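You operate a simulated robot arm through the tools that you are given. There is no shell and no other tool. Be economical: measure what you need, move in short steps, check, and stop when the job is done.

You are at the controls of a simulated robot arm. One attempt, no reset.

TASK
Brush slate bole over the clamped moulding's top, let it dry, then move it to the green mat.
Fine: use the yellow brush and put it back; leave the blue brush; black knob to FREE and stop slid right back first.
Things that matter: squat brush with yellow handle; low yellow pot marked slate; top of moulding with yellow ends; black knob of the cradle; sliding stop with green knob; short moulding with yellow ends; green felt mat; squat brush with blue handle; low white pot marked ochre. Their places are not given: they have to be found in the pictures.

The check looks at the end state, three seconds after you hand in, the way a careful person would. Anything else that was tipped, shoved, dropped, spilled or broken makes it a failure.

THE ROBOT
A 7-joint arm with a two-finger parallel gripper, fixed in place. Base frame: the origin is at the foot of the arm, x ahead of it, y to its left, z up. Units: mm, rad, N and s.
Its first joint turns from -1.152 to 1.152 rad. Payload 2.6 kg.
The TCP is the grasp point between the finger pads, 30 mm short of the fingertips. In the tool frame z runs along the fingers and y along their closing line. Largest opening 94 mm; finger width 28, thickness 10; the body of the gripper, 50 by 96 mm, starts 55 mm behind the TCP.
Orientation is that of the tool frame in the base frame, as a unit quaternion [x, y, z, w]. With the fingers straight down and closing along the base's y, the tool's x points along the base's -x, its y along +y and its z along -z.

THE INTERFACE
- The arm moves only by the tool arm_command. Its argument "deltas" is a list of rows, each a list of 7 numbers: the shift along the tool's x, y, z in mm, then the turn, a rotation vector about the tool's x, y, z in rad, then the finger opening in mm, from 0 to 94. In form: [[dx, dy, dz, rx, ry, rz, hand], ...]. A call has 1 to 20 rows; each row shifts and turns the commanded pose from where the row before left it, along the tool's axes as they then stand. Each row takes 0.2 s and may step no farther than 50 mm and 0.15 rad from the row before; otherwise, or with a gripper value out of range, the whole call is refused. A pose out of reach is approached as far as the arm can. The call stops where the force on the tool passes 40 N (or 10 N more than at its start, if that is more) or the arm is blocked; 0.2 s more then pass. Each finger travels about 72 mm/s and halts on what it meets, pressing with about 32 N; the grip force reading is that of the motor and also rises with nothing between the fingers. The clock runs only during rows and for 0.2 s after the last one: add rows that do not move to give the fingers time. It gives the time, the measured TCP pose, the force on the tool (base axes), the opening and the grip force at its end, in the units of the frame above (readings bear some noise).
- Cameras (640 x 400 px; columns grow to the right, rows downward): "scene" is fixed at [37.3, 427.1, 581.2]; the picture's right is [-0.83, -0.55, 0.00], its down [-0.24, 0.37, -0.90] and it looks along [0.50, -0.75, -0.44] (base axes); focal length 362 px, centre (320, 200). "wrist" rides on the gripper at [-37, 0, -58] in the tool frame; the picture's right is [0.00, -1.00, 0.00], its down [0.97, 0.00, -0.24] and it looks along [0.24, 0.00, 0.97] (tool axes); focal length 218 px, centre (320, 200).
- snapshot(camera): a new picture of that camera. No time passes.
- locate(camera, pixels): there is no depth. For up to 12 entries [column, row, z] of the newest picture of that camera ("zoom" is the newest enlarged one), the place [x, y] in the base frame at which the ray of that pixel passes the height z, good to about 2 mm, but the place of the scene camera against the robot may be out by one fixed shift of up to 12 mm in any direction. No time passes.
- zoom(camera, box): a new picture of the part [left, top, right, bottom] of that camera's present view, enlarged. No time passes.
- sign_off(): hands the job in; it is judged then, once.

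Go step by step. Measure first, check grasps and placings, and put right what went wrong. The budget is 80 turns and 46 pictures, counting those below and the enlarged ones. Unless the task says otherwise, let go and move clear before handing in, and close with one line.

The tools are called after "Emit:" by a JSON object that holds its "api" and its "payload". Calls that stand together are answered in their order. arm_command: Moves the arm, as the interface text tells. Its arguments: {"type":"object","properties":{"deltas":{"type":"array","items":{"type":"array","items":{"type":"number"}}}},"required":["deltas"]} The other tools are called the same way: snapshot (camera) takes a picture; locate (camera, pixels) gives the place at which the rays of pixels pass given heights; zoom (camera, box) takes an enlarged picture of a part of a camera's view; sign_off () hands the job in.

At the start:

```text
clock: 0.0
position: [335.1, -215.4, 383.0]
orientation: [0.001, 1.0, 0.0, 0.0]
contact_force: [-0.1, -0.3, -0.2]
grip_width: 94.1
grasp_force: 0.0
```

scene: 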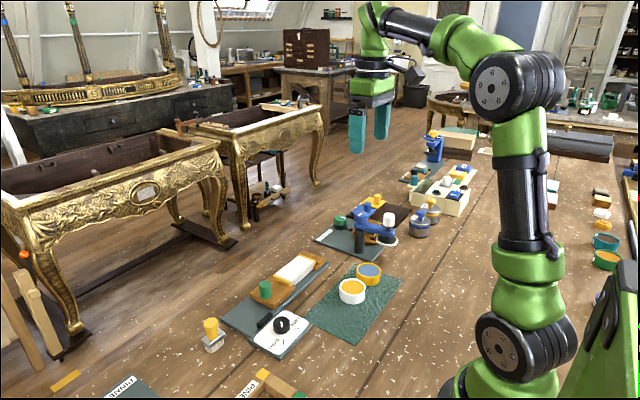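
wrist: 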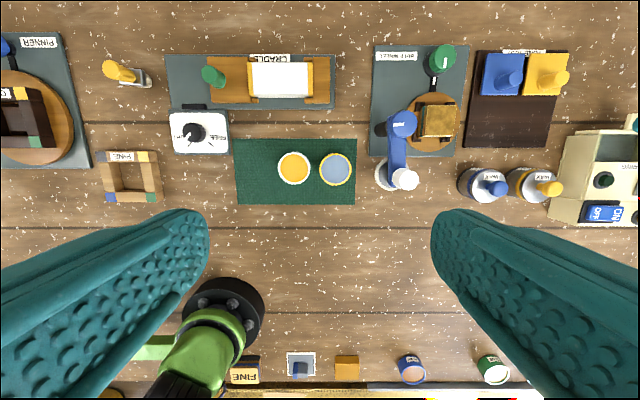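

The wrist view shows the yellow brush near (125,72), the cradle near (260,80), its knob at (195,132), and the pots on the green mat at (294,168) and (335,168). I'll enlarge these areas to read the details.

Emit:
{"api": "zoom", "payload": {"camera": "wrist", "box": [80, 40, 370, 220]}}

Emit:
{"api": "zoom", "payload": {"camera": "scene", "box": [180, 230, 420, 380]}}

Emit:
{"api": "zoom", "payload": {"camera": "wrist", "box": [220, 340, 520, 400]}}

```text
2.21 times, centred on (225, 130) of wrist
```

zoom: 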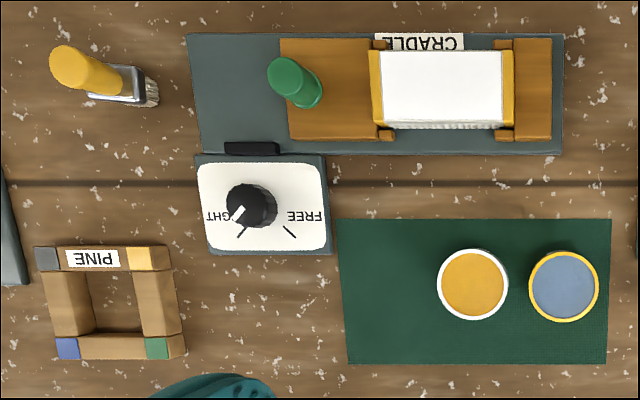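

```text
2.67 times, centred on (300, 305) of scene
```

zoom: 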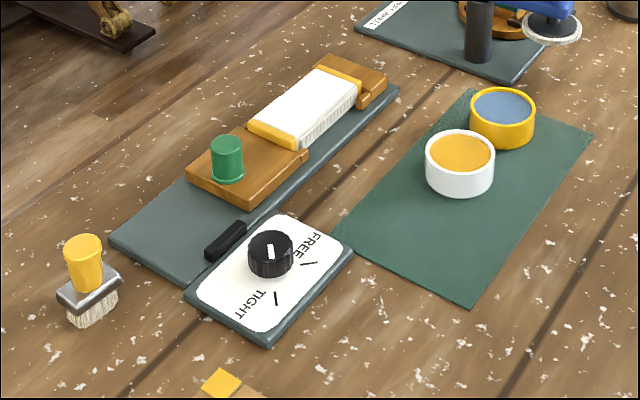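

```text
2.13 times, centred on (370, 370) of wrist
```

zoom: 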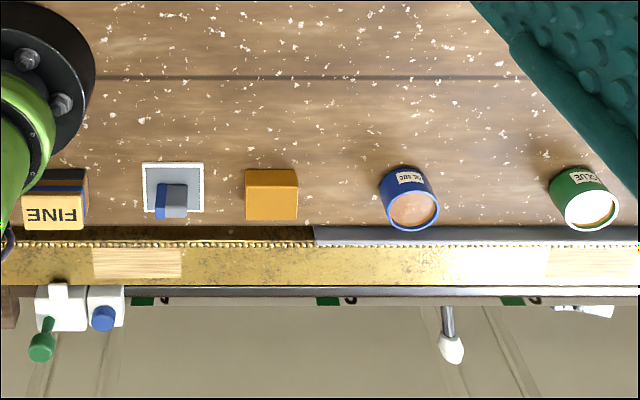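

The knob pointer sits at TIGHT and the FREE tick is about 90° counter-clockwise from it. I'll locate the main items roughly before moving closer.

Emit:
{"api": "locate", "payload": {"camera": "wrist", "pixels": [[135, 80, -157], [112, 66, -97], [195, 132, -130], [280, 80, -125], [212, 75, -100], [294, 168, -130], [335, 168, -130], [236, 140, -157], [356, 204, -157], [299, 365, -140]]}}

Emit:
{"api": "locate", "payload": {"camera": "scene", "pixels": [[211, 345, -157], [210, 323, -97], [281, 324, -130], [351, 287, -130], [368, 270, -130]]}}

```text
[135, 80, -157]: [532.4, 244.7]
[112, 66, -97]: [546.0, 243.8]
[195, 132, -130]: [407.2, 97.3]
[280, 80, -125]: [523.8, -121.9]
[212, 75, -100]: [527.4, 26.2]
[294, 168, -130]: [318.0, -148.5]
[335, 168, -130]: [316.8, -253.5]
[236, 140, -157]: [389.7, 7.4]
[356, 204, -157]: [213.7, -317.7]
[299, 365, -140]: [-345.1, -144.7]
```

```text
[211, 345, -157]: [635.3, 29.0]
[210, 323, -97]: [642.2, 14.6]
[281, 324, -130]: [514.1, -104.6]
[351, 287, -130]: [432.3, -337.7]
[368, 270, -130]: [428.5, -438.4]
```

The wrist and scene rays disagree strongly with the assumed table height: the brush gives (532,245) from the wrist and (635,29) from the scene. I'll shift the arm while staying high and take another wrist view to triangulate the real height.

Emit:
{"api": "arm_command", "payload": {"deltas": [[-8, 40, 10, 0, 0, 0, 94], [-8, 40, 10, 0, 0, 0, 94], [-8, 40, 10, 0, 0, 0, 94], [-8, 40, 10, 0, 0, 0, 94], [0, 0, 0, 0, 0, 0, 94]]}}

Emit:
{"api": "snapshot", "payload": {"camera": "wrist"}}

```text
clock: 1.2
position: [370.3, -54.6, 340.6]
orientation: [0.0, 1.0, 0.0, 0.0]
contact_force: [-0.2, -0.4, 0.0]
grip_width: 94.0
grasp_force: 0.1
```

```text
40 pictures are left
```

wrist: 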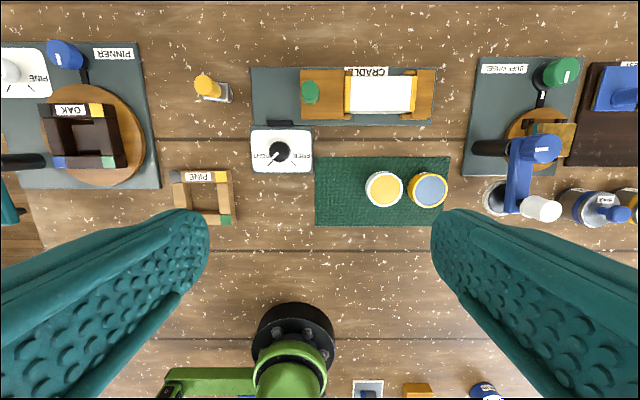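

The mat grew from about 122 px to 135 px, so the surface seems well above -157. I'll locate the same features at several heights in both views.

Emit:
{"api": "locate", "payload": {"camera": "wrist", "pixels": [[315, 157, 0], [449, 157, 0], [450, 226, 0], [316, 227, 0], [315, 157, 25], [450, 226, 25], [315, 157, -25], [450, 226, -25], [315, 157, -157], [450, 226, -157]]}}

Emit:
{"api": "locate", "payload": {"camera": "scene", "pixels": [[306, 317, 0], [359, 263, 0], [402, 280, 0], [355, 345, 0], [306, 317, 25], [402, 280, 25], [306, 317, -25], [402, 280, -25], [306, 317, -157], [402, 280, -157]]}}

```text
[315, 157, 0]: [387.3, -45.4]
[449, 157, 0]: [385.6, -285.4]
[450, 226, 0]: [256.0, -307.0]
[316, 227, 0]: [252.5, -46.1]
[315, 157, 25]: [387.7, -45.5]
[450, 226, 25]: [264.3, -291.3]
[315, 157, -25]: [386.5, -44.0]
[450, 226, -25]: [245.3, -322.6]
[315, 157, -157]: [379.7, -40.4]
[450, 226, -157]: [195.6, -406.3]
```

```text
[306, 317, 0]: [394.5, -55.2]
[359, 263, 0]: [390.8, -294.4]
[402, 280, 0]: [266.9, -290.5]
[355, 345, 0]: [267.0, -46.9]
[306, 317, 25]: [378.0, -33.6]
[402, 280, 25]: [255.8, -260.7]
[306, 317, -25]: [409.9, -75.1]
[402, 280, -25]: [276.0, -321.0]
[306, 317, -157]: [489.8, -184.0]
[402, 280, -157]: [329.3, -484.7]
```

Both cameras agree on the mat corners (about (387,-45) to (262,-290)) only when the height is about 0. So the real work surface is near z = 0 rather than the stated -157, and I'll use that and confirm it gently. Next I'll get a nearer view over the cradle.

Emit:
{"api": "arm_command", "payload": {"deltas": [[-5, 15, 35, 0, 0, 0, 94], [-5, 15, 35, 0, 0, 0, 94], [-5, 15, 35, 0, 0, 0, 94], [0, 0, 15, 0, 0, 0, 94], [0, 0, 0, 0, 0, 0, 94]]}}

Emit:
{"api": "snapshot", "payload": {"camera": "wrist"}}

Emit:
{"api": "zoom", "payload": {"camera": "wrist", "box": [140, 40, 460, 240]}}

```text
clock: 2.4
position: [384.6, -9.3, 222.8]
orientation: [-0.001, 1.0, -0.001, 0.0]
contact_force: [0.2, 0.2, 0.3]
grip_width: 93.9
grasp_force: 0.0
```

```text
39 pictures are left
```

wrist: 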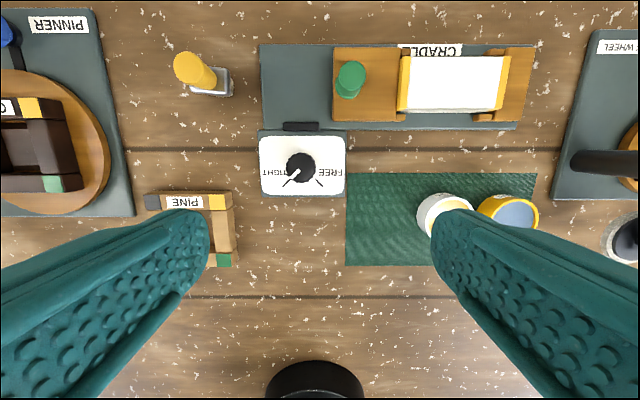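

```text
2.00 times, centred on (300, 140) of wrist
```

zoom: 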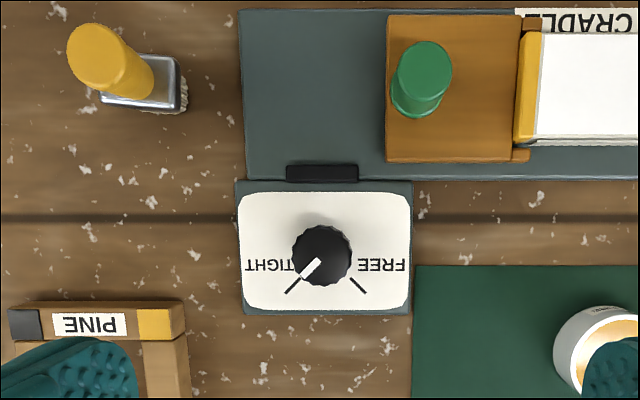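

The brush handle top is at zoom (92,50), the knob at (322,255) with its pointer to the lower left, and the FREE tick at (357,285). I'll triangulate heights against the scene view.

Emit:
{"api": "locate", "payload": {"camera": "zoom", "pixels": [[92, 50, 40], [92, 50, 60], [92, 50, 80], [187, 110, 0], [100, 98, 20], [180, 62, 20], [322, 255, 20], [322, 255, 40], [424, 62, 40], [424, 62, 60], [290, 290, 8], [358, 286, 8]]}}

Emit:
{"api": "locate", "payload": {"camera": "scene", "pixels": [[211.5, 321, 40], [211.5, 321, 60], [211.5, 321, 80], [215, 350, 0], [281, 323, 20], [281, 323, 40], [265, 284, 40], [265, 284, 60], [283, 342, 8], [295.5, 329, 8]]}}

Emit:
{"api": "zoom", "payload": {"camera": "scene", "box": [190, 245, 350, 365]}}

```text
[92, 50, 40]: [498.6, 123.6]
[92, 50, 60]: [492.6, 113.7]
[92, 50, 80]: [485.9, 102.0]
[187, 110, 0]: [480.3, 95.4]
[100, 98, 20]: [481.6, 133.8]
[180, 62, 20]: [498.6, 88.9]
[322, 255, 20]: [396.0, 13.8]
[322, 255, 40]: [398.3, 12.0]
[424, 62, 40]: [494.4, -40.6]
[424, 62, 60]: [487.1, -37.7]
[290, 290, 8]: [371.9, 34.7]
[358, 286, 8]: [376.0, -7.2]
```

```text
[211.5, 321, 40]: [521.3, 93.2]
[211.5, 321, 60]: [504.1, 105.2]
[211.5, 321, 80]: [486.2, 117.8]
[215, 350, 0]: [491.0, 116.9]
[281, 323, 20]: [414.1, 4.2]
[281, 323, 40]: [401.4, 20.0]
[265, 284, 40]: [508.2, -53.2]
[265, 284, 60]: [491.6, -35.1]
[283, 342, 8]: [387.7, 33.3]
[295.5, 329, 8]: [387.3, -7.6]
```

```text
3.33 times, centred on (270, 305) of scene
```

zoom: 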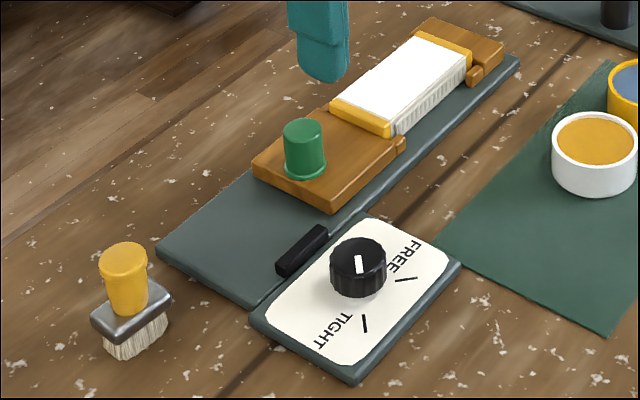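

Triangulated, the brush top is at about (490,109) with z near 65–70, the knob is near (397,13), and the scene camera reads about +12 in x. I'll look down on the brush from nearer to get its axis.

Emit:
{"api": "arm_command", "payload": {"deltas": [[-16, 30, 13, 0, 0, 0, 94], [-16, 30, 13, 0, 0, 0, 94], [-16, 30, 13, 0, 0, 0, 94], [-16, 30, 13, 0, 0, 0, 94], [0, 0, 0, 0, 0, 0, 94]]}}

Emit:
{"api": "zoom", "payload": {"camera": "wrist", "box": [200, 50, 520, 250]}}

```text
clock: 3.6
position: [447.7, 109.2, 171.4]
orientation: [0.0, 1.0, -0.001, 0.0]
contact_force: [0.1, -0.2, -0.4]
grip_width: 94.1
grasp_force: 0.1
```

```text
2.00 times, centred on (360, 150) of wrist
```

zoom: 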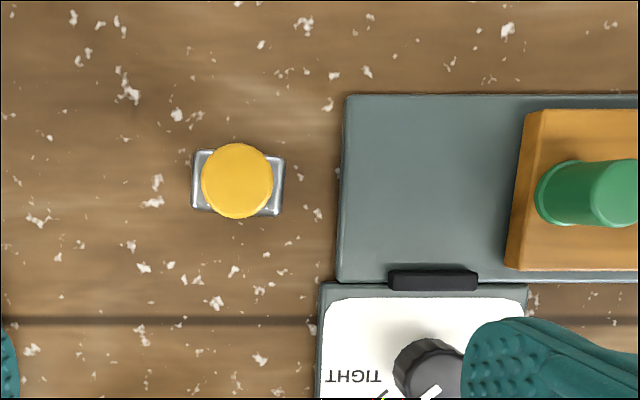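

The brush is straight below: handle top at zoom (237,181), ferrule from (192,150) to (283,216), wide along y. I'll locate these.

Emit:
{"api": "locate", "payload": {"camera": "zoom", "pixels": [[237, 181, 68], [201, 181, 68], [273, 181, 68], [192, 207, 30], [193, 150, 30], [285, 158, 30], [278, 216, 30], [237, 183, 0], [590, 193, 60], [570, 193, 30]]}}

```text
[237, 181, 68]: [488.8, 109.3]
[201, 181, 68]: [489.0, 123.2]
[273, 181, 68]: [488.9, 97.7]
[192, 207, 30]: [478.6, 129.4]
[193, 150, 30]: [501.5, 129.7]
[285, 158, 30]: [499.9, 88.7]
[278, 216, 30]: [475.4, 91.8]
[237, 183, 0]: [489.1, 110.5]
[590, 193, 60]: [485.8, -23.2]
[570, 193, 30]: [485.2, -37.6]
```

The brush is at (489,110) with a 26 mm handle, and its ferrule is 40 mm along y and 23 mm along x. Before grasping it I'll view the moulding and the pots from above.

Emit:
{"api": "arm_command", "payload": {"deltas": [[0, -45, 0, 0, 0, 0, 94], [0, -45, 0, 0, 0, 0, 94], [0, -45, 0, 0, 0, 0, 94], [0, -45, 0, 0, 0, 0, 94], [0, -40, 0, 0, 0, 0, 94], [0, 0, 0, 0, 0, 0, 94]]}}

Emit:
{"api": "zoom", "payload": {"camera": "wrist", "box": [180, 50, 500, 250]}}

```text
clock: 5.0
position: [446.8, -109.5, 170.2]
orientation: [-0.001, 1.0, 0.0, 0.0]
contact_force: [-0.5, 0.6, 0.2]
grip_width: 94.2
grasp_force: 0.0
```

```text
2.00 times, centred on (340, 150) of wrist
```

zoom: 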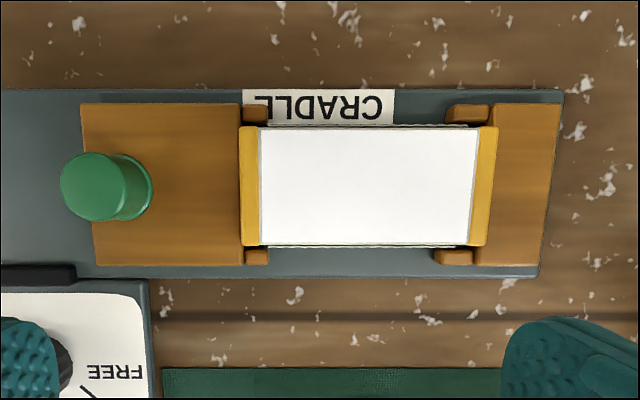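

The white top spans zoom (260,126) to (476,244), and its yellow ends reach 241 and 492. I'll triangulate its top height.

Emit:
{"api": "locate", "payload": {"camera": "zoom", "pixels": [[241, 127, 30], [241, 127, 45], [241, 246, 30], [241, 246, 45], [498, 127, 30], [498, 127, 45], [486, 246, 30], [486, 246, 45], [260, 126, 40], [478, 130, 40], [472, 243, 40], [262, 245, 40]]}}

Emit:
{"api": "locate", "payload": {"camera": "scene", "pixels": [[273.3, 275, 30], [273.3, 275, 45], [291.6, 283.1, 30], [291.6, 283.1, 45], [298.5, 255.5, 30], [298.5, 255.5, 45], [315.6, 262.1, 30], [315.6, 262.1, 45]]}}

Emit:
{"api": "zoom", "payload": {"camera": "scene", "box": [240, 240, 340, 310]}}

```text
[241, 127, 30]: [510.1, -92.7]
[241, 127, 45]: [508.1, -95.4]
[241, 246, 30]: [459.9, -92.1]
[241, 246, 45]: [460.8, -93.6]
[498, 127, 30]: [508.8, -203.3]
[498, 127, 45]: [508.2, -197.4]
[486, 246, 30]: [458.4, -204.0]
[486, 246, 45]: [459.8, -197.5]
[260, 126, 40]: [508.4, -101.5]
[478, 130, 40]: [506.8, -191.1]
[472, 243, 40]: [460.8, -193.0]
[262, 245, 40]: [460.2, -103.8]
```

```text
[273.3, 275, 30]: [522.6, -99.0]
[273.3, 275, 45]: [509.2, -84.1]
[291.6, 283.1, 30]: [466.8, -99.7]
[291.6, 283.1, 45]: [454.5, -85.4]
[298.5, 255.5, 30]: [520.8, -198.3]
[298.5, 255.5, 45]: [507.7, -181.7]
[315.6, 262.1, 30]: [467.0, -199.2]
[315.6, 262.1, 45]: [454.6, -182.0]
```

```text
5.71 times, centred on (290, 275) of scene
```

zoom: 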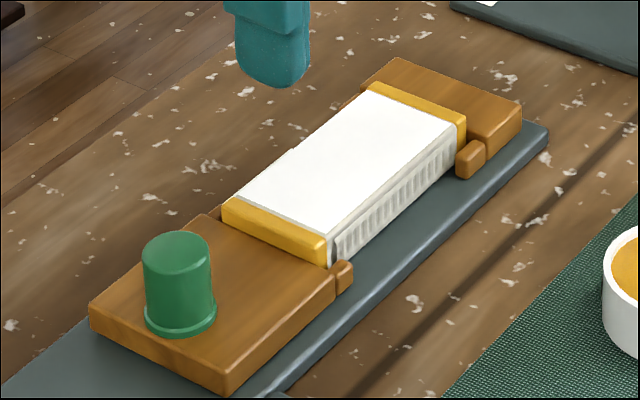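

The moulding spans x 460–509 and y -94 to -200 with its top at about z = 32, and the white top is clear between the jaw ears. Next I'll view the pots.

Emit:
{"api": "arm_command", "payload": {"deltas": [[42, -20, 0, 0, 0, 0, 94], [42, -20, 0, 0, 0, 0, 94], [42, -20, 0, 0, 0, 0, 94], [30, -15, 0, 0, 0, 0, 94], [0, 0, 0, 0, 0, 0, 94]]}}

Emit:
{"api": "zoom", "payload": {"camera": "wrist", "box": [160, 50, 480, 250]}}

Emit:
{"api": "zoom", "payload": {"camera": "scene", "box": [310, 240, 430, 320]}}

```text
clock: 6.2
position: [293.5, -186.7, 172.4]
orientation: [0.0, 1.0, 0.001, 0.0]
contact_force: [-0.2, -0.1, 0.2]
grip_width: 94.0
grasp_force: 0.1
```

```text
2.00 times, centred on (320, 150) of wrist
```

zoom: 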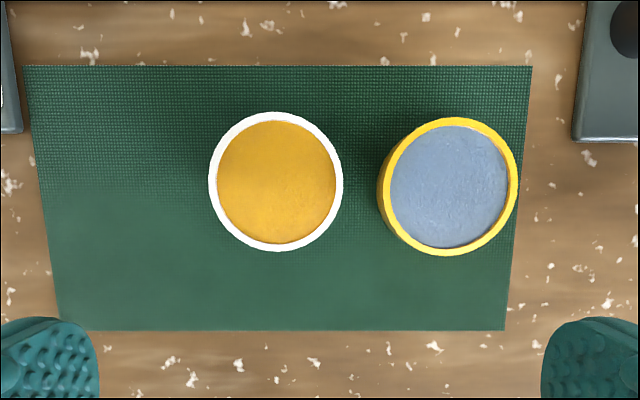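

```text
5.00 times, centred on (370, 280) of scene
```

zoom: 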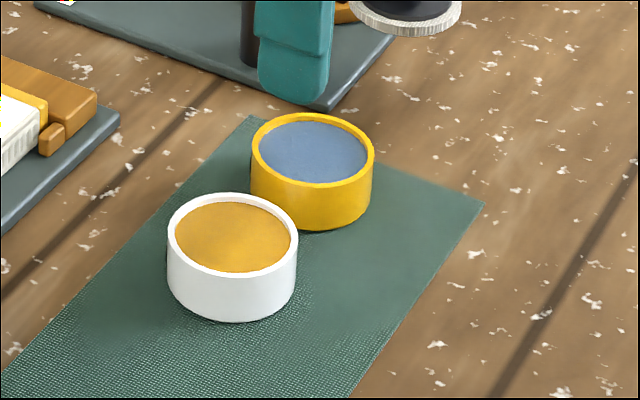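

The slate pot, yellow-rimmed, is centred at zoom (449,186) and the ochre one at (276,182). The mat's left part is free for the moulding, turned 90°. I'll locate these.

Emit:
{"api": "locate", "payload": {"camera": "zoom", "pixels": [[449, 187, 25], [449, 187, 35], [390, 187, 25], [508, 187, 25], [276, 182, 30], [209, 182, 30], [343, 182, 30], [25, 67, 0], [60, 330, 0], [504, 330, 0], [531, 67, 0]]}}

Emit:
{"api": "locate", "payload": {"camera": "scene", "pixels": [[368.8, 270.4, 15], [368.8, 270.4, 25], [368.8, 270.4, 35], [352.6, 287.3, 25], [352.6, 287.3, 35]]}}

```text
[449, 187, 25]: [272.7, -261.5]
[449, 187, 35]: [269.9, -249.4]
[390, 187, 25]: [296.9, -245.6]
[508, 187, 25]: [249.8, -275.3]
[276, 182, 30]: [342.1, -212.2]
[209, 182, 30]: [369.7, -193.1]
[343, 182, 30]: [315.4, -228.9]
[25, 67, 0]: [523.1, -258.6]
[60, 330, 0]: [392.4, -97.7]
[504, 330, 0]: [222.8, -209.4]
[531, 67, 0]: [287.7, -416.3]
```

```text
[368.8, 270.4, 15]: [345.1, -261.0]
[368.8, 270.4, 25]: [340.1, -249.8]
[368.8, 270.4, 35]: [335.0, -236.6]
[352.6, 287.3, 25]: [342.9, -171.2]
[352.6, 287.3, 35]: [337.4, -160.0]
```

The last locate used the scene zoom, so I worked the wrist ray by hand: slate pot centre ≈ (331,-245) with inner radius about 27, ochre pot ≈ (335,-167). Now I'll travel over the brush at a safe height.

Emit:
{"api": "arm_command", "payload": {"deltas": [[-24.4, 37.1, 0, 0, 0, 0, 94], [-24.4, 37.1, 0, 0, 0, 0, 94], [-24.4, 37.1, 0, 0, 0, 0, 94], [-24.4, 37.1, 0, 0, 0, 0, 80], [-24.4, 37.1, 0, 0, 0, 0, 60], [-24.4, 37.1, 0, 0, 0, 0, 60], [-24.4, 37.1, 0, 0, 0, 0, 60], [-24.7, 37, 0, 0, 0, 0, 60], [0, 0, 30, 0, 0, 0, 60], [0, 0, 30, 0, 0, 0, 60], [0, 0, 0, 0, 0, 0, 60]]}}

Emit:
{"api": "snapshot", "payload": {"camera": "wrist"}}

Emit:
{"api": "zoom", "payload": {"camera": "scene", "box": [160, 260, 280, 370]}}

```text
clock: 8.6
position: [486.6, 111.1, 112.9]
orientation: [0.0, 1.0, 0.0, 0.0]
contact_force: [-0.5, -0.3, -0.1]
grip_width: 60.1
grasp_force: 0.2
```

```text
31 pictures are left
```

wrist: 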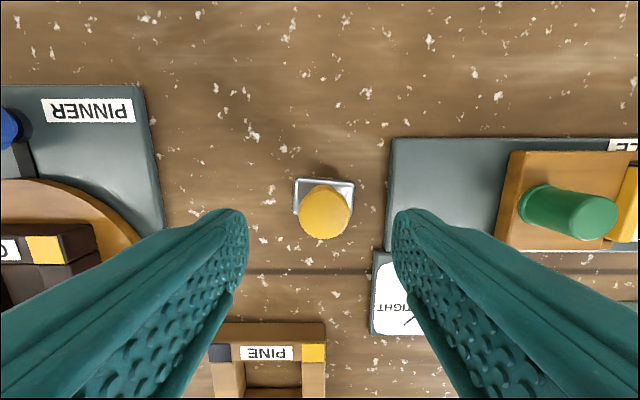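

```text
3.64 times, centred on (220, 315) of scene
```

zoom: 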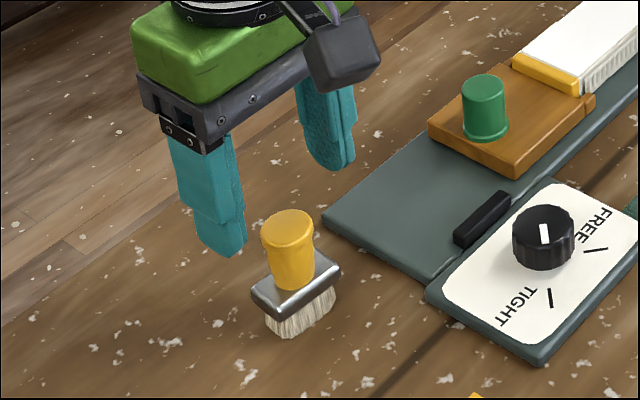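

The handle top at (325,215) sits under the fingers, and I need about +3 mm in x and -1.5 in y. I'll descend so the tips stop near z = 39, above the ferrule, and close.

Emit:
{"api": "arm_command", "payload": {"deltas": [[-3, -1.5, 15, 0, 0, 0, 60], [0, 0, 15, 0, 0, 0, 60], [0, 0, 14, 0, 0, 0, 60], [0, 0, 0, 0, 0, 0, 60], [0, 0, 0, 0, 0, 0, 40], [0, 0, 0, 0, 0, 0, 20], [0, 0, 0, 0, 0, 0, 10], [0, 0, 0, 0, 0, 0, 10], [0, 0, 0, 0, 0, 0, 10]]}}

Emit:
{"api": "zoom", "payload": {"camera": "scene", "box": [160, 260, 280, 370]}}

```text
clock: 10.6
position: [491.2, 108.9, 67.9]
orientation: [0.0, 1.0, 0.0, 0.0]
contact_force: [0.2, 0.4, -0.4]
grip_width: 22.5
grasp_force: 32.4
```

```text
3.64 times, centred on (220, 315) of scene
```

zoom: 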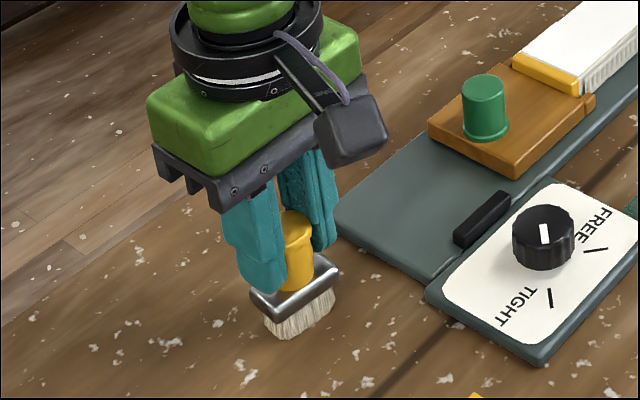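

The grip holds the handle at 22.5 mm opening. I'll lift, check the brush hangs true, and travel to above the slate pot.

Emit:
{"api": "arm_command", "payload": {"deltas": [[0, 0, -20, 0, 0, 0, 10], [0, 0, -30, 0, 0, 0, 10], [0, 0, -30, 0, 0, 0, 10], [19.75, -44.3, 0, 0, 0, 0, 10], [19.75, -44.3, 0, 0, 0, 0, 10], [19.75, -44.3, 0, 0, 0, 0, 10], [19.75, -44.3, 0, 0, 0, 0, 10], [19.75, -44.3, 0, 0, 0, 0, 10], [19.75, -44.3, 0, 0, 0, 0, 10], [19.75, -44.3, 0, 0, 0, 0, 10], [19.75, -44.3, 0, 0, 0, 0, 10], [0, 0, 0, 0, 0, 0, 10]]}}

Emit:
{"api": "snapshot", "payload": {"camera": "wrist"}}

Emit:
{"api": "zoom", "payload": {"camera": "scene", "box": [310, 200, 430, 320]}}

```text
clock: 13.2
position: [333.0, -244.8, 148.5]
orientation: [0.0, 1.0, 0.0, 0.0]
contact_force: [-0.1, -0.1, -0.8]
grip_width: 22.5
grasp_force: 31.6
```

```text
28 pictures are left
```

wrist: 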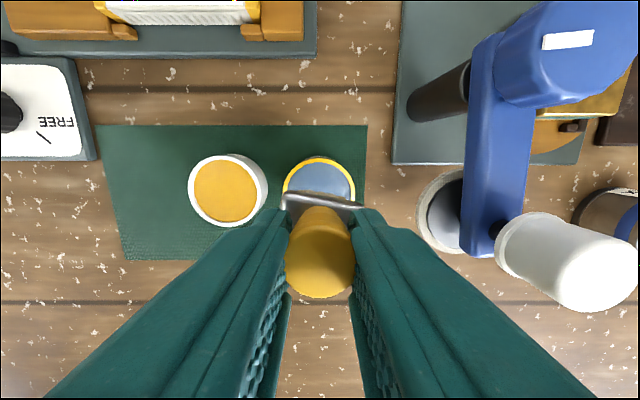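

```text
3.33 times, centred on (370, 260) of scene
```

zoom: 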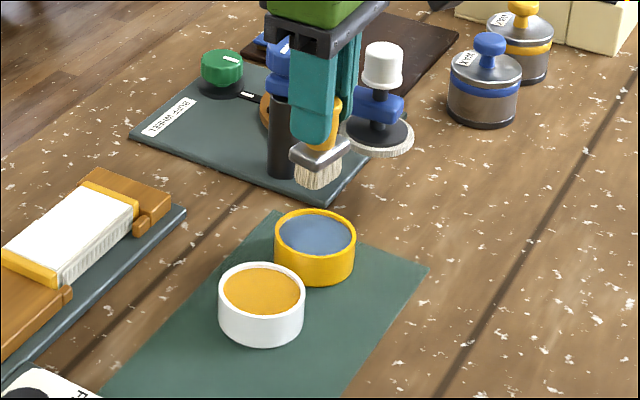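

The brush hangs true over the slate pot, whose rim is centred at (320,188), i.e. about (333,-245), and the neighbouring machine is well clear. I'll lower the bristles to about z = 13 in the pot, hold, and draw them out to drain.

Emit:
{"api": "arm_command", "payload": {"deltas": [[0, 0, 25, 0, 0, 0, 10], [0, 0, 15, 0, 0, 0, 10], [0, 0, 10, 0, 0, 0, 10], [0, 0, 8, 0, 0, 0, 10], [0, 0, 5, 0, 0, 0, 10], [0, 0, 4, 0, 0, 0, 10], [0, 0, 0, 0, 0, 0, 10], [0, 0, 0, 0, 0, 0, 10]]}}

Emit:
{"api": "zoom", "payload": {"camera": "scene", "box": [310, 200, 430, 320]}}

```text
clock: 14.2
position: [334.0, -244.8, 95.2]
orientation: [0.002, 1.0, -0.001, 0.004]
contact_force: [-1.8, 1.8, 6.3]
grip_width: 22.3
grasp_force: 31.9
stopped in row 4: the force on the tool passed its limit (the readings are from after the stop); the commanded pose is now the measured one
```

```text
3.33 times, centred on (370, 260) of scene
```

zoom: 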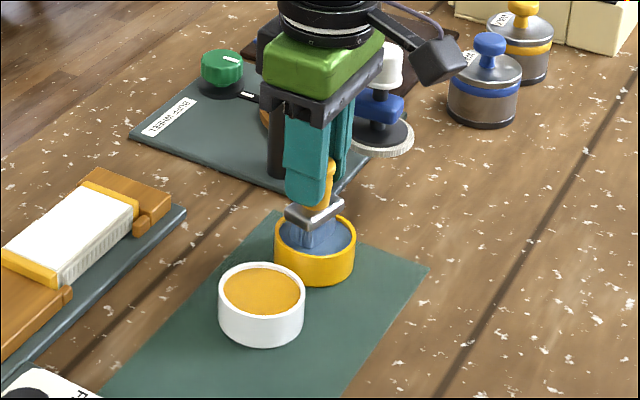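

The force stop came at TCP z = 95, and the bristles are now slate blue and not on the rim, so they met the paint surface at about z = 27. The brush is loaded, so I'll draw it up gently and inspect the hold.

Emit:
{"api": "arm_command", "payload": {"deltas": [[0, 0, -5, 0, 0, 0, 10], [0, 0, -10, 0, 0, 0, 10], [0, 0, -20, 0, 0, 0, 10], [0, 0, -25, 0, 0, 0, 10], [0, 0, 0, 0, 0, 0, 10]]}}

Emit:
{"api": "snapshot", "payload": {"camera": "wrist"}}

Emit:
{"api": "zoom", "payload": {"camera": "scene", "box": [310, 200, 430, 320]}}

```text
clock: 15.4
position: [334.0, -244.1, 155.3]
orientation: [0.002, 1.0, 0.0, 0.003]
contact_force: [0.5, -0.2, -1.1]
grip_width: 22.5
grasp_force: 31.9
```

```text
25 pictures are left
```

wrist: 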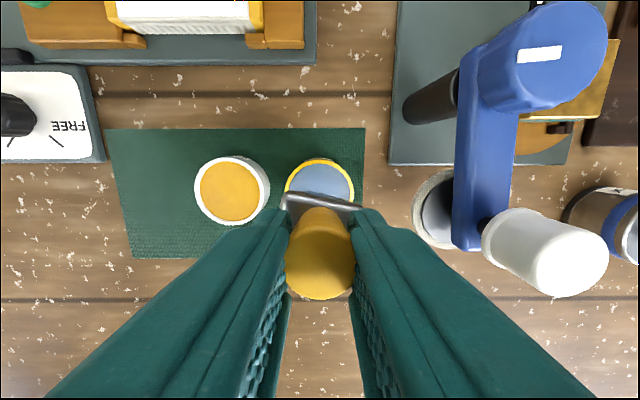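

```text
3.33 times, centred on (370, 260) of scene
```

zoom: 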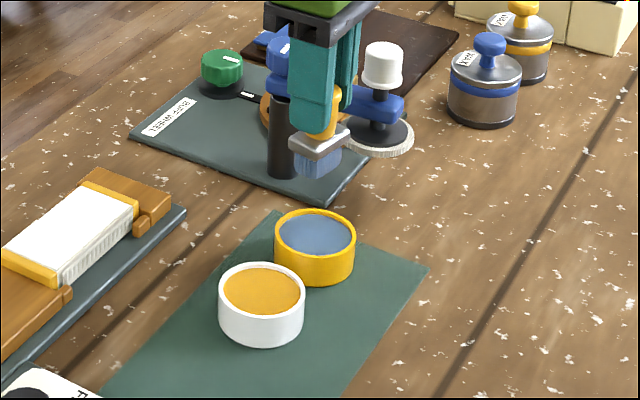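

The bristles are loaded with slate, and the hold is unchanged (handle still at (320,255)). I'll move over the near-left lane of the moulding and come down softly to find contact.

Emit:
{"api": "arm_command", "payload": {"deltas": [[-35, 31, 0, 0, 0, 0, 10], [-35, 31, 0, 0, 0, 0, 10], [-35, 31, 0, 0, 0, 0, 10], [-35, 31, 0, 0, 0, 0, 10], [0, 0, 20, 0, 0, 0, 10], [0, 0, 20, 0, 0, 0, 10], [0, 0, 7, 0, 0, 0, 10], [0, 0, 0, 0, 0, 0, 10]]}}

Emit:
{"api": "zoom", "payload": {"camera": "scene", "box": [220, 210, 340, 300]}}

```text
clock: 17.2
position: [475.0, -123.1, 107.0]
orientation: [0.002, 1.0, -0.001, 0.003]
contact_force: [0.5, 0.1, -0.7]
grip_width: 22.7
grasp_force: 31.9
```

```text
4.44 times, centred on (280, 255) of scene
```

zoom: 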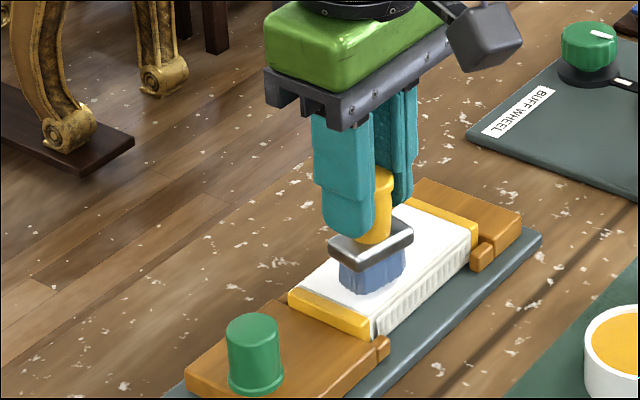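

The brush is a few millimetres above the white top near its left end. I'll creep down and read the force.

Emit:
{"api": "arm_command", "payload": {"deltas": [[0, 0, 1.5, 0, 0, 0, 10], [0, 0, 1.5, 0, 0, 0, 10], [0, 0, 1.5, 0, 0, 0, 10], [0, 0, 1, 0, 0, 0, 10], [0, 0, 0, 0, 0, 0, 10]]}}

```text
clock: 18.4
position: [474.4, -121.9, 104.7]
orientation: [0.003, 1.0, 0.0, 0.003]
contact_force: [0.0, 0.3, -0.6]
grip_width: 22.3
grasp_force: 32.0
```

No contact force yet at z ≈ 104.7. I'll continue creeping.

Emit:
{"api": "arm_command", "payload": {"deltas": [[0, 0, 1, 0, 0, 0, 10], [0, 0, 1, 0, 0, 0, 10], [0, 0, 0, 0, 0, 0, 10]]}}

Emit:
{"api": "zoom", "payload": {"camera": "scene", "box": [250, 230, 330, 290]}}

```text
clock: 19.2
position: [473.4, -121.1, 101.9]
orientation: [0.001, 1.0, 0.0, 0.004]
contact_force: [0.7, 0.1, -1.0]
grip_width: 22.3
grasp_force: 31.4
```

```text
6.67 times, centred on (290, 260) of scene
```

zoom: 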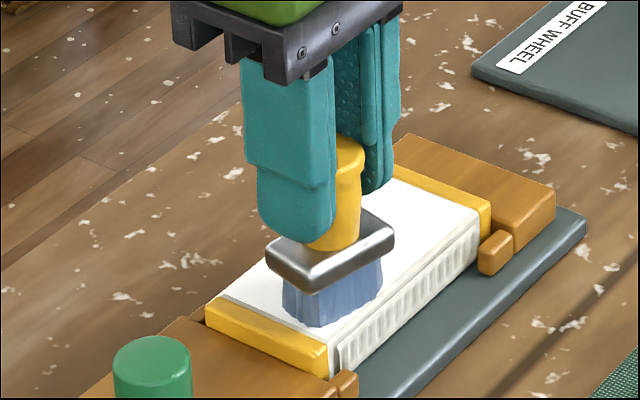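

The bristle tips look close to touching, with the force still about zero. I'll go down a little more.

Emit:
{"api": "arm_command", "payload": {"deltas": [[0, 0, 1, 0, 0, 0, 10], [0, 0, 1, 0, 0, 0, 10], [0, 0, 1, 0, 0, 0, 10], [0, 0, 0, 0, 0, 0, 10]]}}

```text
clock: 20.2
position: [474.4, -121.1, 100.1]
orientation: [0.003, 1.0, -0.001, 0.004]
contact_force: [-7.6, 1.0, 22.3]
grip_width: 22.1
grasp_force: 32.2
```

Contact is firm: 22 N at TCP z ≈ 100. I'll ease up 1 mm and draw the first stroke along -y.

Emit:
{"api": "arm_command", "payload": {"deltas": [[0, 0, -1, 0, 0, 0, 10], [0, -9, 0, 0, 0, 0, 10], [0, -9, 0, 0, 0, 0, 10], [0, -9, 0, 0, 0, 0, 10], [0, -9, 0, 0, 0, 0, 10], [0, -9, 0, 0, 0, 0, 10], [0, -7, 0, 0, 0, 0, 10], [0, 0, 0, 0, 0, 0, 10]]}}

Emit:
{"api": "zoom", "payload": {"camera": "scene", "box": [250, 230, 330, 290]}}

```text
clock: 22.0
position: [474.1, -173.4, 100.1]
orientation: [0.002, 1.0, 0.0, 0.003]
contact_force: [0.0, 8.7, 21.7]
grip_width: 22.3
grasp_force: 32.3
```

```text
6.67 times, centred on (290, 260) of scene
```

zoom: 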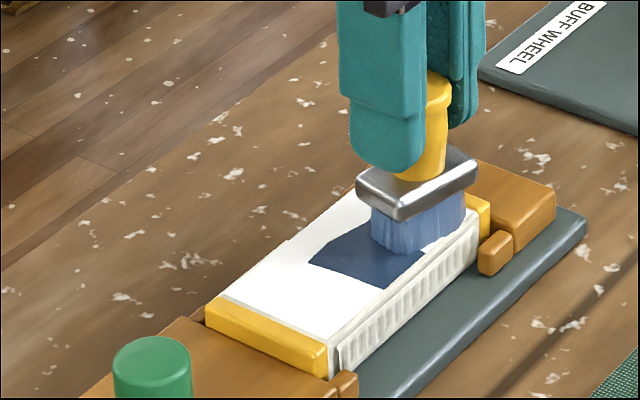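

The stroke laid paint only on the right half, so contact was light at the start. I'll stroke back to the left end with a touch more pressure.

Emit:
{"api": "arm_command", "payload": {"deltas": [[0, 9, 0.3, 0, 0, 0, 10], [0, 9, 0.3, 0, 0, 0, 10], [0, 9, 0.3, 0, 0, 0, 10], [0, 9, 0.2, 0, 0, 0, 10], [0, 9, 0.2, 0, 0, 0, 10], [0, 7, 0, 0, 0, 0, 10], [0, 0, 0, 0, 0, 0, 10]]}}

Emit:
{"api": "zoom", "payload": {"camera": "scene", "box": [250, 230, 330, 290]}}

```text
clock: 23.6
position: [476.1, -122.2, 100.3]
orientation: [0.001, 1.0, -0.002, 0.006]
contact_force: [-1.0, -9.6, 28.3]
grip_width: 22.5
grasp_force: 31.8
```

```text
6.67 times, centred on (290, 260) of scene
```

zoom: 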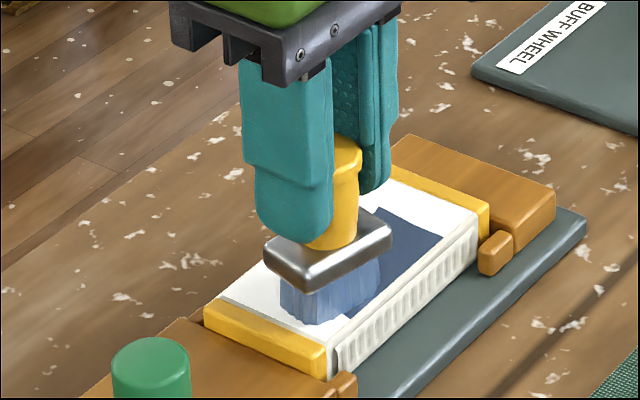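

The near lane is painted from the right end to under the brush. I'll go to the middle lane (x + 12) and stroke right, which also reveals the left end.

Emit:
{"api": "arm_command", "payload": {"deltas": [[-6, 1, 0, 0, 0, 0, 10], [-6, 0, 0, 0, 0, 0, 10], [0, -9, 0, 0, 0, 0, 10], [0, -9, 0, 0, 0, 0, 10], [0, -9, 0, 0, 0, 0, 10], [0, -9, 0, 0, 0, 0, 10], [0, -9, 0, 0, 0, 0, 10], [0, -9, 0, 0, 0, 0, 10], [0, 0, 0, 0, 0, 0, 10]]}}

Emit:
{"api": "zoom", "payload": {"camera": "scene", "box": [250, 230, 330, 290]}}

```text
clock: 25.6
position: [488.4, -174.8, 99.3]
orientation: [0.001, 1.0, -0.001, 0.005]
contact_force: [0.4, 7.8, 26.5]
grip_width: 22.4
grasp_force: 32.2
```

```text
6.67 times, centred on (290, 260) of scene
```

zoom: 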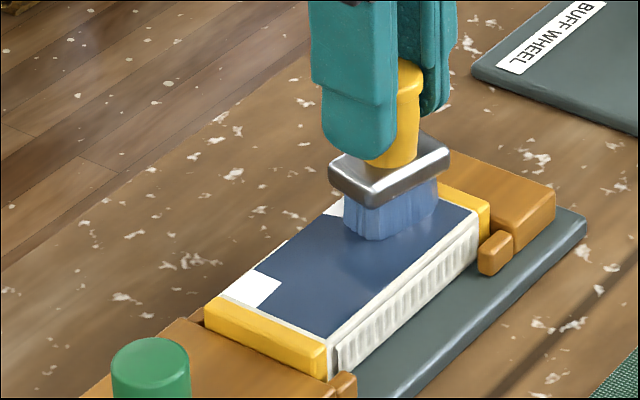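

The middle lane is covered, with only the far-left corner patch (near (250,288)) and perhaps the far edge left. I'll shift to the far lane and stroke back left.

Emit:
{"api": "arm_command", "payload": {"deltas": [[-5, -1, 0, 0, 0, 0, 10], [-5, 0, 0, 0, 0, 0, 10], [0, 9, 0, 0, 0, 0, 10], [0, 9, 0, 0, 0, 0, 10], [0, 9, 0, 0, 0, 0, 10], [0, 9, 0, 0, 0, 0, 10], [0, 9, 0, 0, 0, 0, 10], [0, 9, 0, 0, 0, 0, 10], [0, 3, 0, 0, 0, 0, 10], [0, 0, 0, 0, 0, 0, 10]]}}

Emit:
{"api": "arm_command", "payload": {"deltas": [[0, 0, -10, 0, 0, 0, 10], [0, 0, -30, 0, 0, 0, 10], [0, 30, -30, 0, 0, 0, 10], [0, 40, 0, 0, 0, 0, 10], [0, 40, 0, 0, 0, 0, 10], [0, 0, 0, 0, 0, 0, 10]]}}

Emit:
{"api": "zoom", "payload": {"camera": "scene", "box": [250, 230, 330, 290]}}

```text
clock: 27.8
position: [497.6, -118.9, 99.8]
orientation: [0.001, 1.0, -0.001, 0.005]
contact_force: [0.3, -7.5, 23.1]
grip_width: 22.4
grasp_force: 31.7
```

```text
clock: 29.2
position: [499.0, -7.9, 169.4]
orientation: [0.001, 1.0, -0.001, 0.003]
contact_force: [0.9, 0.1, 0.3]
grip_width: 22.5
grasp_force: 31.7
```

```text
6.67 times, centred on (290, 260) of scene
```

zoom: 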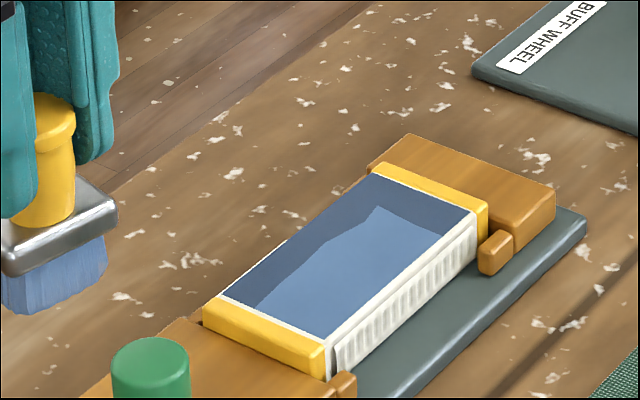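

The top is fully slate, and the first part is already turning a lighter, drying shade. Now I'll carry the brush back over its original place.

Emit:
{"api": "arm_command", "payload": {"deltas": [[2, 39, 0, 0, 0, 0, 10], [3, 39, 0, 0, 0, 0, 10], [3, 39, 0, 0, 0, 0, 10], [0, 0, 40, 0, 0, 0, 10], [0, 0, 40, 0, 0, 0, 10], [0, 0, 12, 0, 0, 0, 10], [0, 0, 0, 0, 0, 0, 10]]}}

```text
clock: 30.8
position: [489.2, 108.3, 78.1]
orientation: [0.002, 1.0, -0.001, 0.003]
contact_force: [0.5, 0.1, -1.5]
grip_width: 22.4
grasp_force: 31.8
```

I'm at (489,108) with the bristles about 10 mm above the table. I'll creep down to contact.

Emit:
{"api": "arm_command", "payload": {"deltas": [[-1, 1, 3, 0, 0, 0, 10], [0, 0, 2, 0, 0, 0, 10], [0, 0, 1.5, 0, 0, 0, 10], [0, 0, 1, 0, 0, 0, 10], [0, 0, 0, 0, 0, 0, 10]]}}

```text
clock: 32.0
position: [489.8, 108.7, 68.5]
orientation: [0.002, 1.0, -0.001, 0.003]
contact_force: [0.0, 0.1, -0.3]
grip_width: 22.2
grasp_force: 32.3
```

Still no contact at 68.5. I'll take two more small steps.

Emit:
{"api": "arm_command", "payload": {"deltas": [[0, 0, 0.8, 0, 0, 0, 10], [0, 0, 0.8, 0, 0, 0, 10], [0, 0, 0, 0, 0, 0, 10]]}}

Emit:
{"api": "zoom", "payload": {"camera": "scene", "box": [170, 290, 260, 360]}}

```text
clock: 32.8
position: [490.0, 109.5, 69.8]
orientation: [0.003, 1.0, 0.0, 0.004]
contact_force: [-6.5, -1.0, 18.6]
grip_width: 22.1
grasp_force: 31.7
```

```text
5.71 times, centred on (215, 325) of scene
```

zoom: 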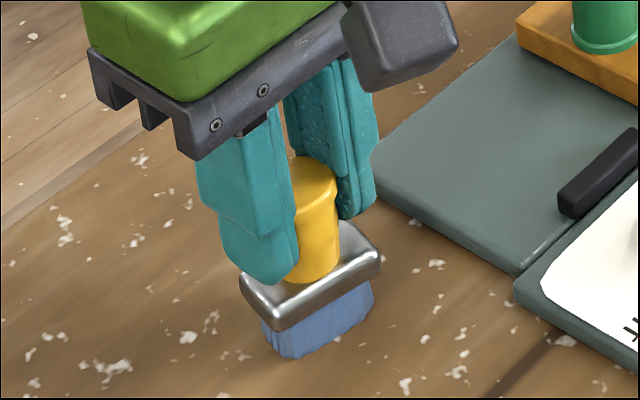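

The brush is standing on the table (18 N contact). I'll ease the pressure, open slowly, and rise straight up.

Emit:
{"api": "arm_command", "payload": {"deltas": [[0, 0, -0.7, 0, 0, 0, 10], [0, 0, 0, 0, 0, 0, 26], [0, 0, 0, 0, 0, 0, 40], [0, 0, 0, 0, 0, 0, 56], [0, 0, 0, 0, 0, 0, 56], [0, 0, -20, 0, 0, 0, 56], [0, 0, -30, 0, 0, 0, 56], [0, 0, -30, 0, 0, 0, 56], [0, 0, 0, 0, 0, 0, 56]]}}

Emit:
{"api": "snapshot", "payload": {"camera": "wrist"}}

```text
clock: 34.8
position: [490.6, 109.3, 147.9]
orientation: [0.002, 1.0, -0.002, 0.002]
contact_force: [-0.9, -0.5, -0.5]
grip_width: 55.6
grasp_force: 0.1
```

```text
16 pictures are left
```

wrist: 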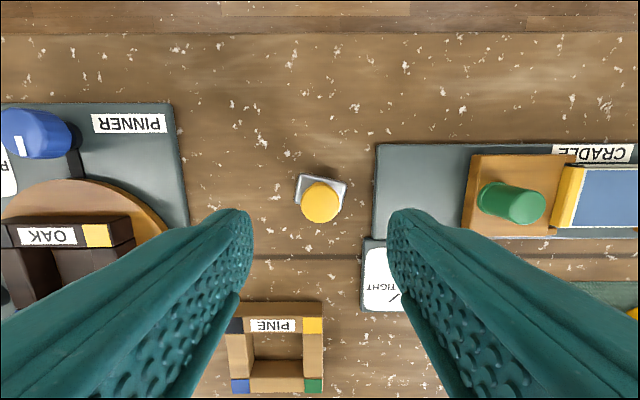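

The brush stands upright in its place. I'll move so the camera is over the black knob and measure it while the bole dries.

Emit:
{"api": "arm_command", "payload": {"deltas": [[33, -24, 0, 0, 0, 0, 56], [33, -24, 0, 0, 0, 0, 56], [33, -24, 0, 0, 0, 0, 56], [33, -24, 0, 0, 0, 0, 56], [0, 0, 0, 0, 0, 0, 56]]}}

Emit:
{"api": "zoom", "payload": {"camera": "wrist", "box": [240, 80, 400, 180]}}

Emit:
{"api": "locate", "payload": {"camera": "zoom", "pixels": [[320, 200, 10], [320, 200, 35]]}}

```text
clock: 36.0
position: [355.1, 13.2, 145.6]
orientation: [0.003, 1.0, -0.001, 0.004]
contact_force: [0.3, 0.0, -0.4]
grip_width: 56.2
grasp_force: 0.0
```

```text
4.00 times, centred on (320, 130) of wrist
```

zoom: 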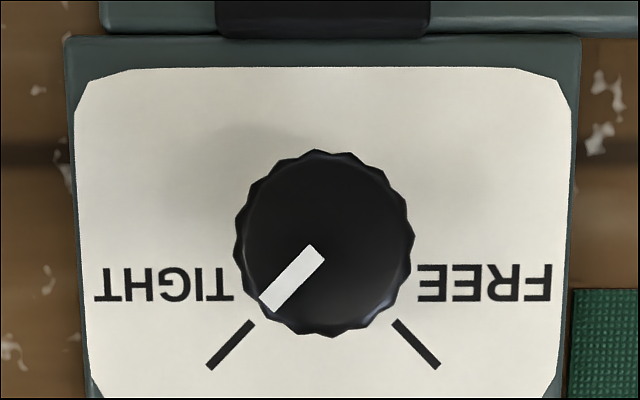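

```text
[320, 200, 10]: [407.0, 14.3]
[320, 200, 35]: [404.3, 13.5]
```

The knob is centred at zoom (325,245) and its pointer aligns with the TIGHT tick; the FREE tick is about 88° counter-clockwise. I'll locate its centre.

Emit:
{"api": "locate", "payload": {"camera": "zoom", "pixels": [[325, 243, 10], [325, 243, 30], [240, 243, 30], [410, 243, 30], [252, 320, 10], [208, 368, 10], [393, 320, 10], [439, 368, 10], [320, 38, 20], [268, 305, 30], [315, 250, 30]]}}

```text
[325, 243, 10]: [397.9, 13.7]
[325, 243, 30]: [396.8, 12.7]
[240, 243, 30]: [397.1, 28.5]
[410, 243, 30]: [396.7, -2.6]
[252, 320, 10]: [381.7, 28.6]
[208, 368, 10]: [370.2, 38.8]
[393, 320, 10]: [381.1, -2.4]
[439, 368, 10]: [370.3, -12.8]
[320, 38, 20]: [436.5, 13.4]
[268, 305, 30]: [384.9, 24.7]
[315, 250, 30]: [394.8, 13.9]
```

The knob centre is (397,13), 31 mm across, with both ticks at exactly ±45°. I'll centre over it, pre-turn 45° clockwise, and descend with a 46 mm opening.

Emit:
{"api": "arm_command", "payload": {"deltas": [[-21, 0, 0, 0, 0, 0, 46], [-21, 0, 0, 0, 0, 0, 46], [0, 0, 0, 0, 0, 0.1309, 46], [0, 0, 0, 0, 0, 0.1309, 46], [0, 0, 0, 0, 0, 0.1309, 46], [0, 0, 0, 0, 0, 0.1309, 46], [0, 0, 0, 0, 0, 0.1309, 46], [0, 0, 0, 0, 0, 0.1309, 46], [0, 0, 30, 0, 0, 0, 46], [0, 0, 30, 0, 0, 0, 46], [0, 0, 0, 0, 0, 0, 46]]}}

Emit:
{"api": "snapshot", "payload": {"camera": "wrist"}}

```text
clock: 38.4
position: [400.3, 14.5, 86.9]
orientation: [0.385, 0.923, 0.001, 0.003]
contact_force: [-0.1, 0.2, 0.4]
grip_width: 46.0
grasp_force: 0.0
```

```text
14 pictures are left
```

wrist: 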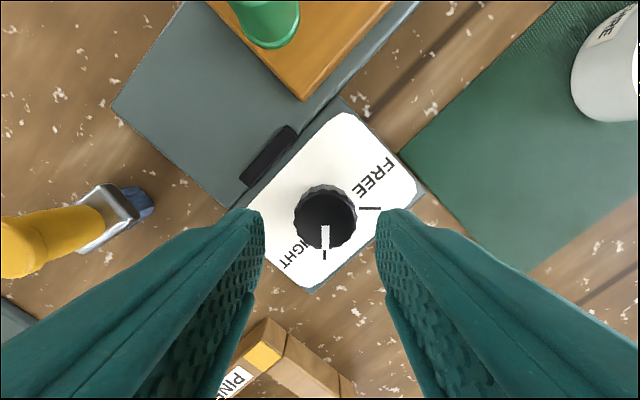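

The pointer now points to image bottom, and the knob is about 3 mm off along the closing line. I'll correct, descend to tips near z = 15, and close.

Emit:
{"api": "arm_command", "payload": {"deltas": [[1, -2.8, 10, 0, 0, 0, 46], [0, 0, 15, 0, 0, 0, 46], [0, 0, 10, 0, 0, 0, 46], [0, 0, 5, 0, 0, 0, 46], [0, 0, 0, 0, 0, 0, 40], [0, 0, 0, 0, 0, 0, 30], [0, 0, 0, 0, 0, 0, 20], [0, 0, 0, 0, 0, 0, 20]]}}

```text
clock: 40.2
position: [397.2, 12.9, 46.7]
orientation: [0.383, 0.924, 0.0, 0.003]
contact_force: [-1.1, -1.5, -4.6]
grip_width: 33.8
grasp_force: 45.2
```

The knob is gripped (33.8 mm). I'll turn it 90° counter-clockwise in small steps.

Emit:
{"api": "arm_command", "payload": {"deltas": [[0, 0, 0, 0, 0, -0.1309, 20], [0, 0, 0, 0, 0, -0.1309, 20], [0, 0, 0, 0, 0, -0.1309, 20], [0, 0, 0, 0, 0, -0.1309, 20], [0, 0, 0, 0, 0, -0.1309, 20], [0, 0, 0, 0, 0, -0.1309, 20], [0, 0, 0, 0, 0, -0.1309, 20], [0, 0, 0, 0, 0, -0.1309, 20], [0, 0, 0, 0, 0, -0.1309, 20], [0, 0, 0, 0, 0, -0.1309, 20], [0, 0, 0, 0, 0, -0.1309, 20], [0, 0, 0, 0, 0, -0.1309, 20], [0, 0, 0, 0, 0, 0, 20]]}}

```text
clock: 43.0
position: [397.3, 13.5, 47.4]
orientation: [-0.382, 0.924, -0.002, 0.002]
contact_force: [-6.4, 9.2, -6.0]
grip_width: 33.6
grasp_force: 45.0
```

The turn completed without a stop. I'll open, rise, and look at the pointer.

Emit:
{"api": "arm_command", "payload": {"deltas": [[0, 0, 0, 0, 0, 0, 36], [0, 0, 0, 0, 0, 0, 46], [0, 0, 0, 0, 0, 0, 46], [0, 0, -20, 0, 0, 0, 46], [0, 0, -30, 0, 0, 0, 46], [0, 0, -30, 0, 0, 0, 46], [0, 0, 0, 0, 0, 0, 46]]}}

Emit:
{"api": "snapshot", "payload": {"camera": "wrist"}}

```text
clock: 44.6
position: [397.5, 13.2, 128.1]
orientation: [-0.381, 0.925, -0.002, 0.003]
contact_force: [-0.5, 0.3, -0.2]
grip_width: 45.9
grasp_force: 0.1
```

```text
13 pictures are left
```

wrist: 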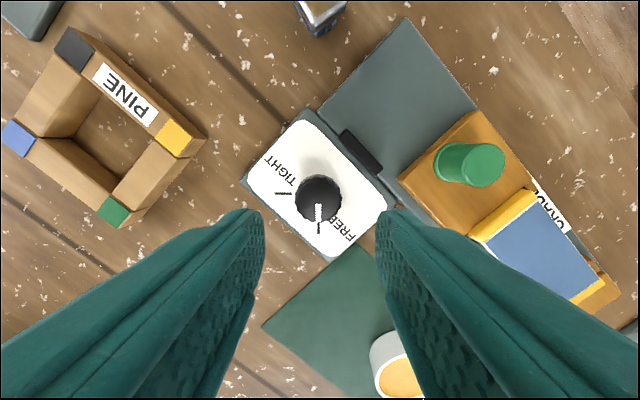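

The pointer lies on the FREE tick and the painted top is a uniform, lighter, dry-looking shade. Now I'll un-rotate and move above the green stop knob to check its centre.

Emit:
{"api": "arm_command", "payload": {"deltas": [[0, 0, 0, 0, 0, 0.1309, 46], [0, 0, 0, 0, 0, 0.1309, 46], [0, 0, 0, 0, 0, 0.1309, 46], [0, 0, 0, 0, 0, 0.1309, 46], [0, 0, 0, 0, 0, 0.1309, 46], [0, 0, 0, 0, 0, 0.1309, 46], [-29.5, -16.3, 0, 0, 0, 0, 46], [-29.5, -16.3, 0, 0, 0, 0, 46], [-29.5, -16.3, 0, 0, 0, 0, 46], [0, 0, 15, 0, 0, 0, 46], [0, 0, 0, 0, 0, 0, 46]]}}

Emit:
{"api": "snapshot", "payload": {"camera": "wrist"}}

```text
clock: 47.0
position: [487.5, -35.7, 112.6]
orientation: [0.004, 1.0, -0.001, 0.002]
contact_force: [0.2, 0.4, 0.5]
grip_width: 46.0
grasp_force: 0.1
```

```text
12 pictures are left
```

wrist: 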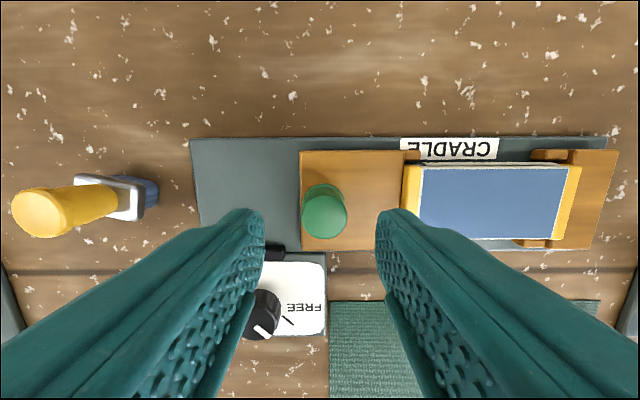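

The green knob top at (324,211) puts its centre near (488.5,-38), and the finger gaps are clear. I'll descend with the tips above the block, and close.

Emit:
{"api": "arm_command", "payload": {"deltas": [[-1, -2, 15, 0, 0, 0, 46], [0, 0, 15, 0, 0, 0, 46], [0, 0, 10, 0, 0, 0, 46], [0, 0, 4, 0, 0, 0, 46], [0, 0, 0, 0, 0, 0, 36], [0, 0, 0, 0, 0, 0, 24], [0, 0, 0, 0, 0, 0, 12], [0, 0, 0, 0, 0, 0, 12], [0, 0, 0, 0, 0, 0, 12]]}}

```text
clock: 49.0
position: [487.4, -38.6, 69.3]
orientation: [0.003, 1.0, -0.002, 0.003]
contact_force: [1.6, 0.1, -2.2]
grip_width: 25.4
grasp_force: 44.8
```

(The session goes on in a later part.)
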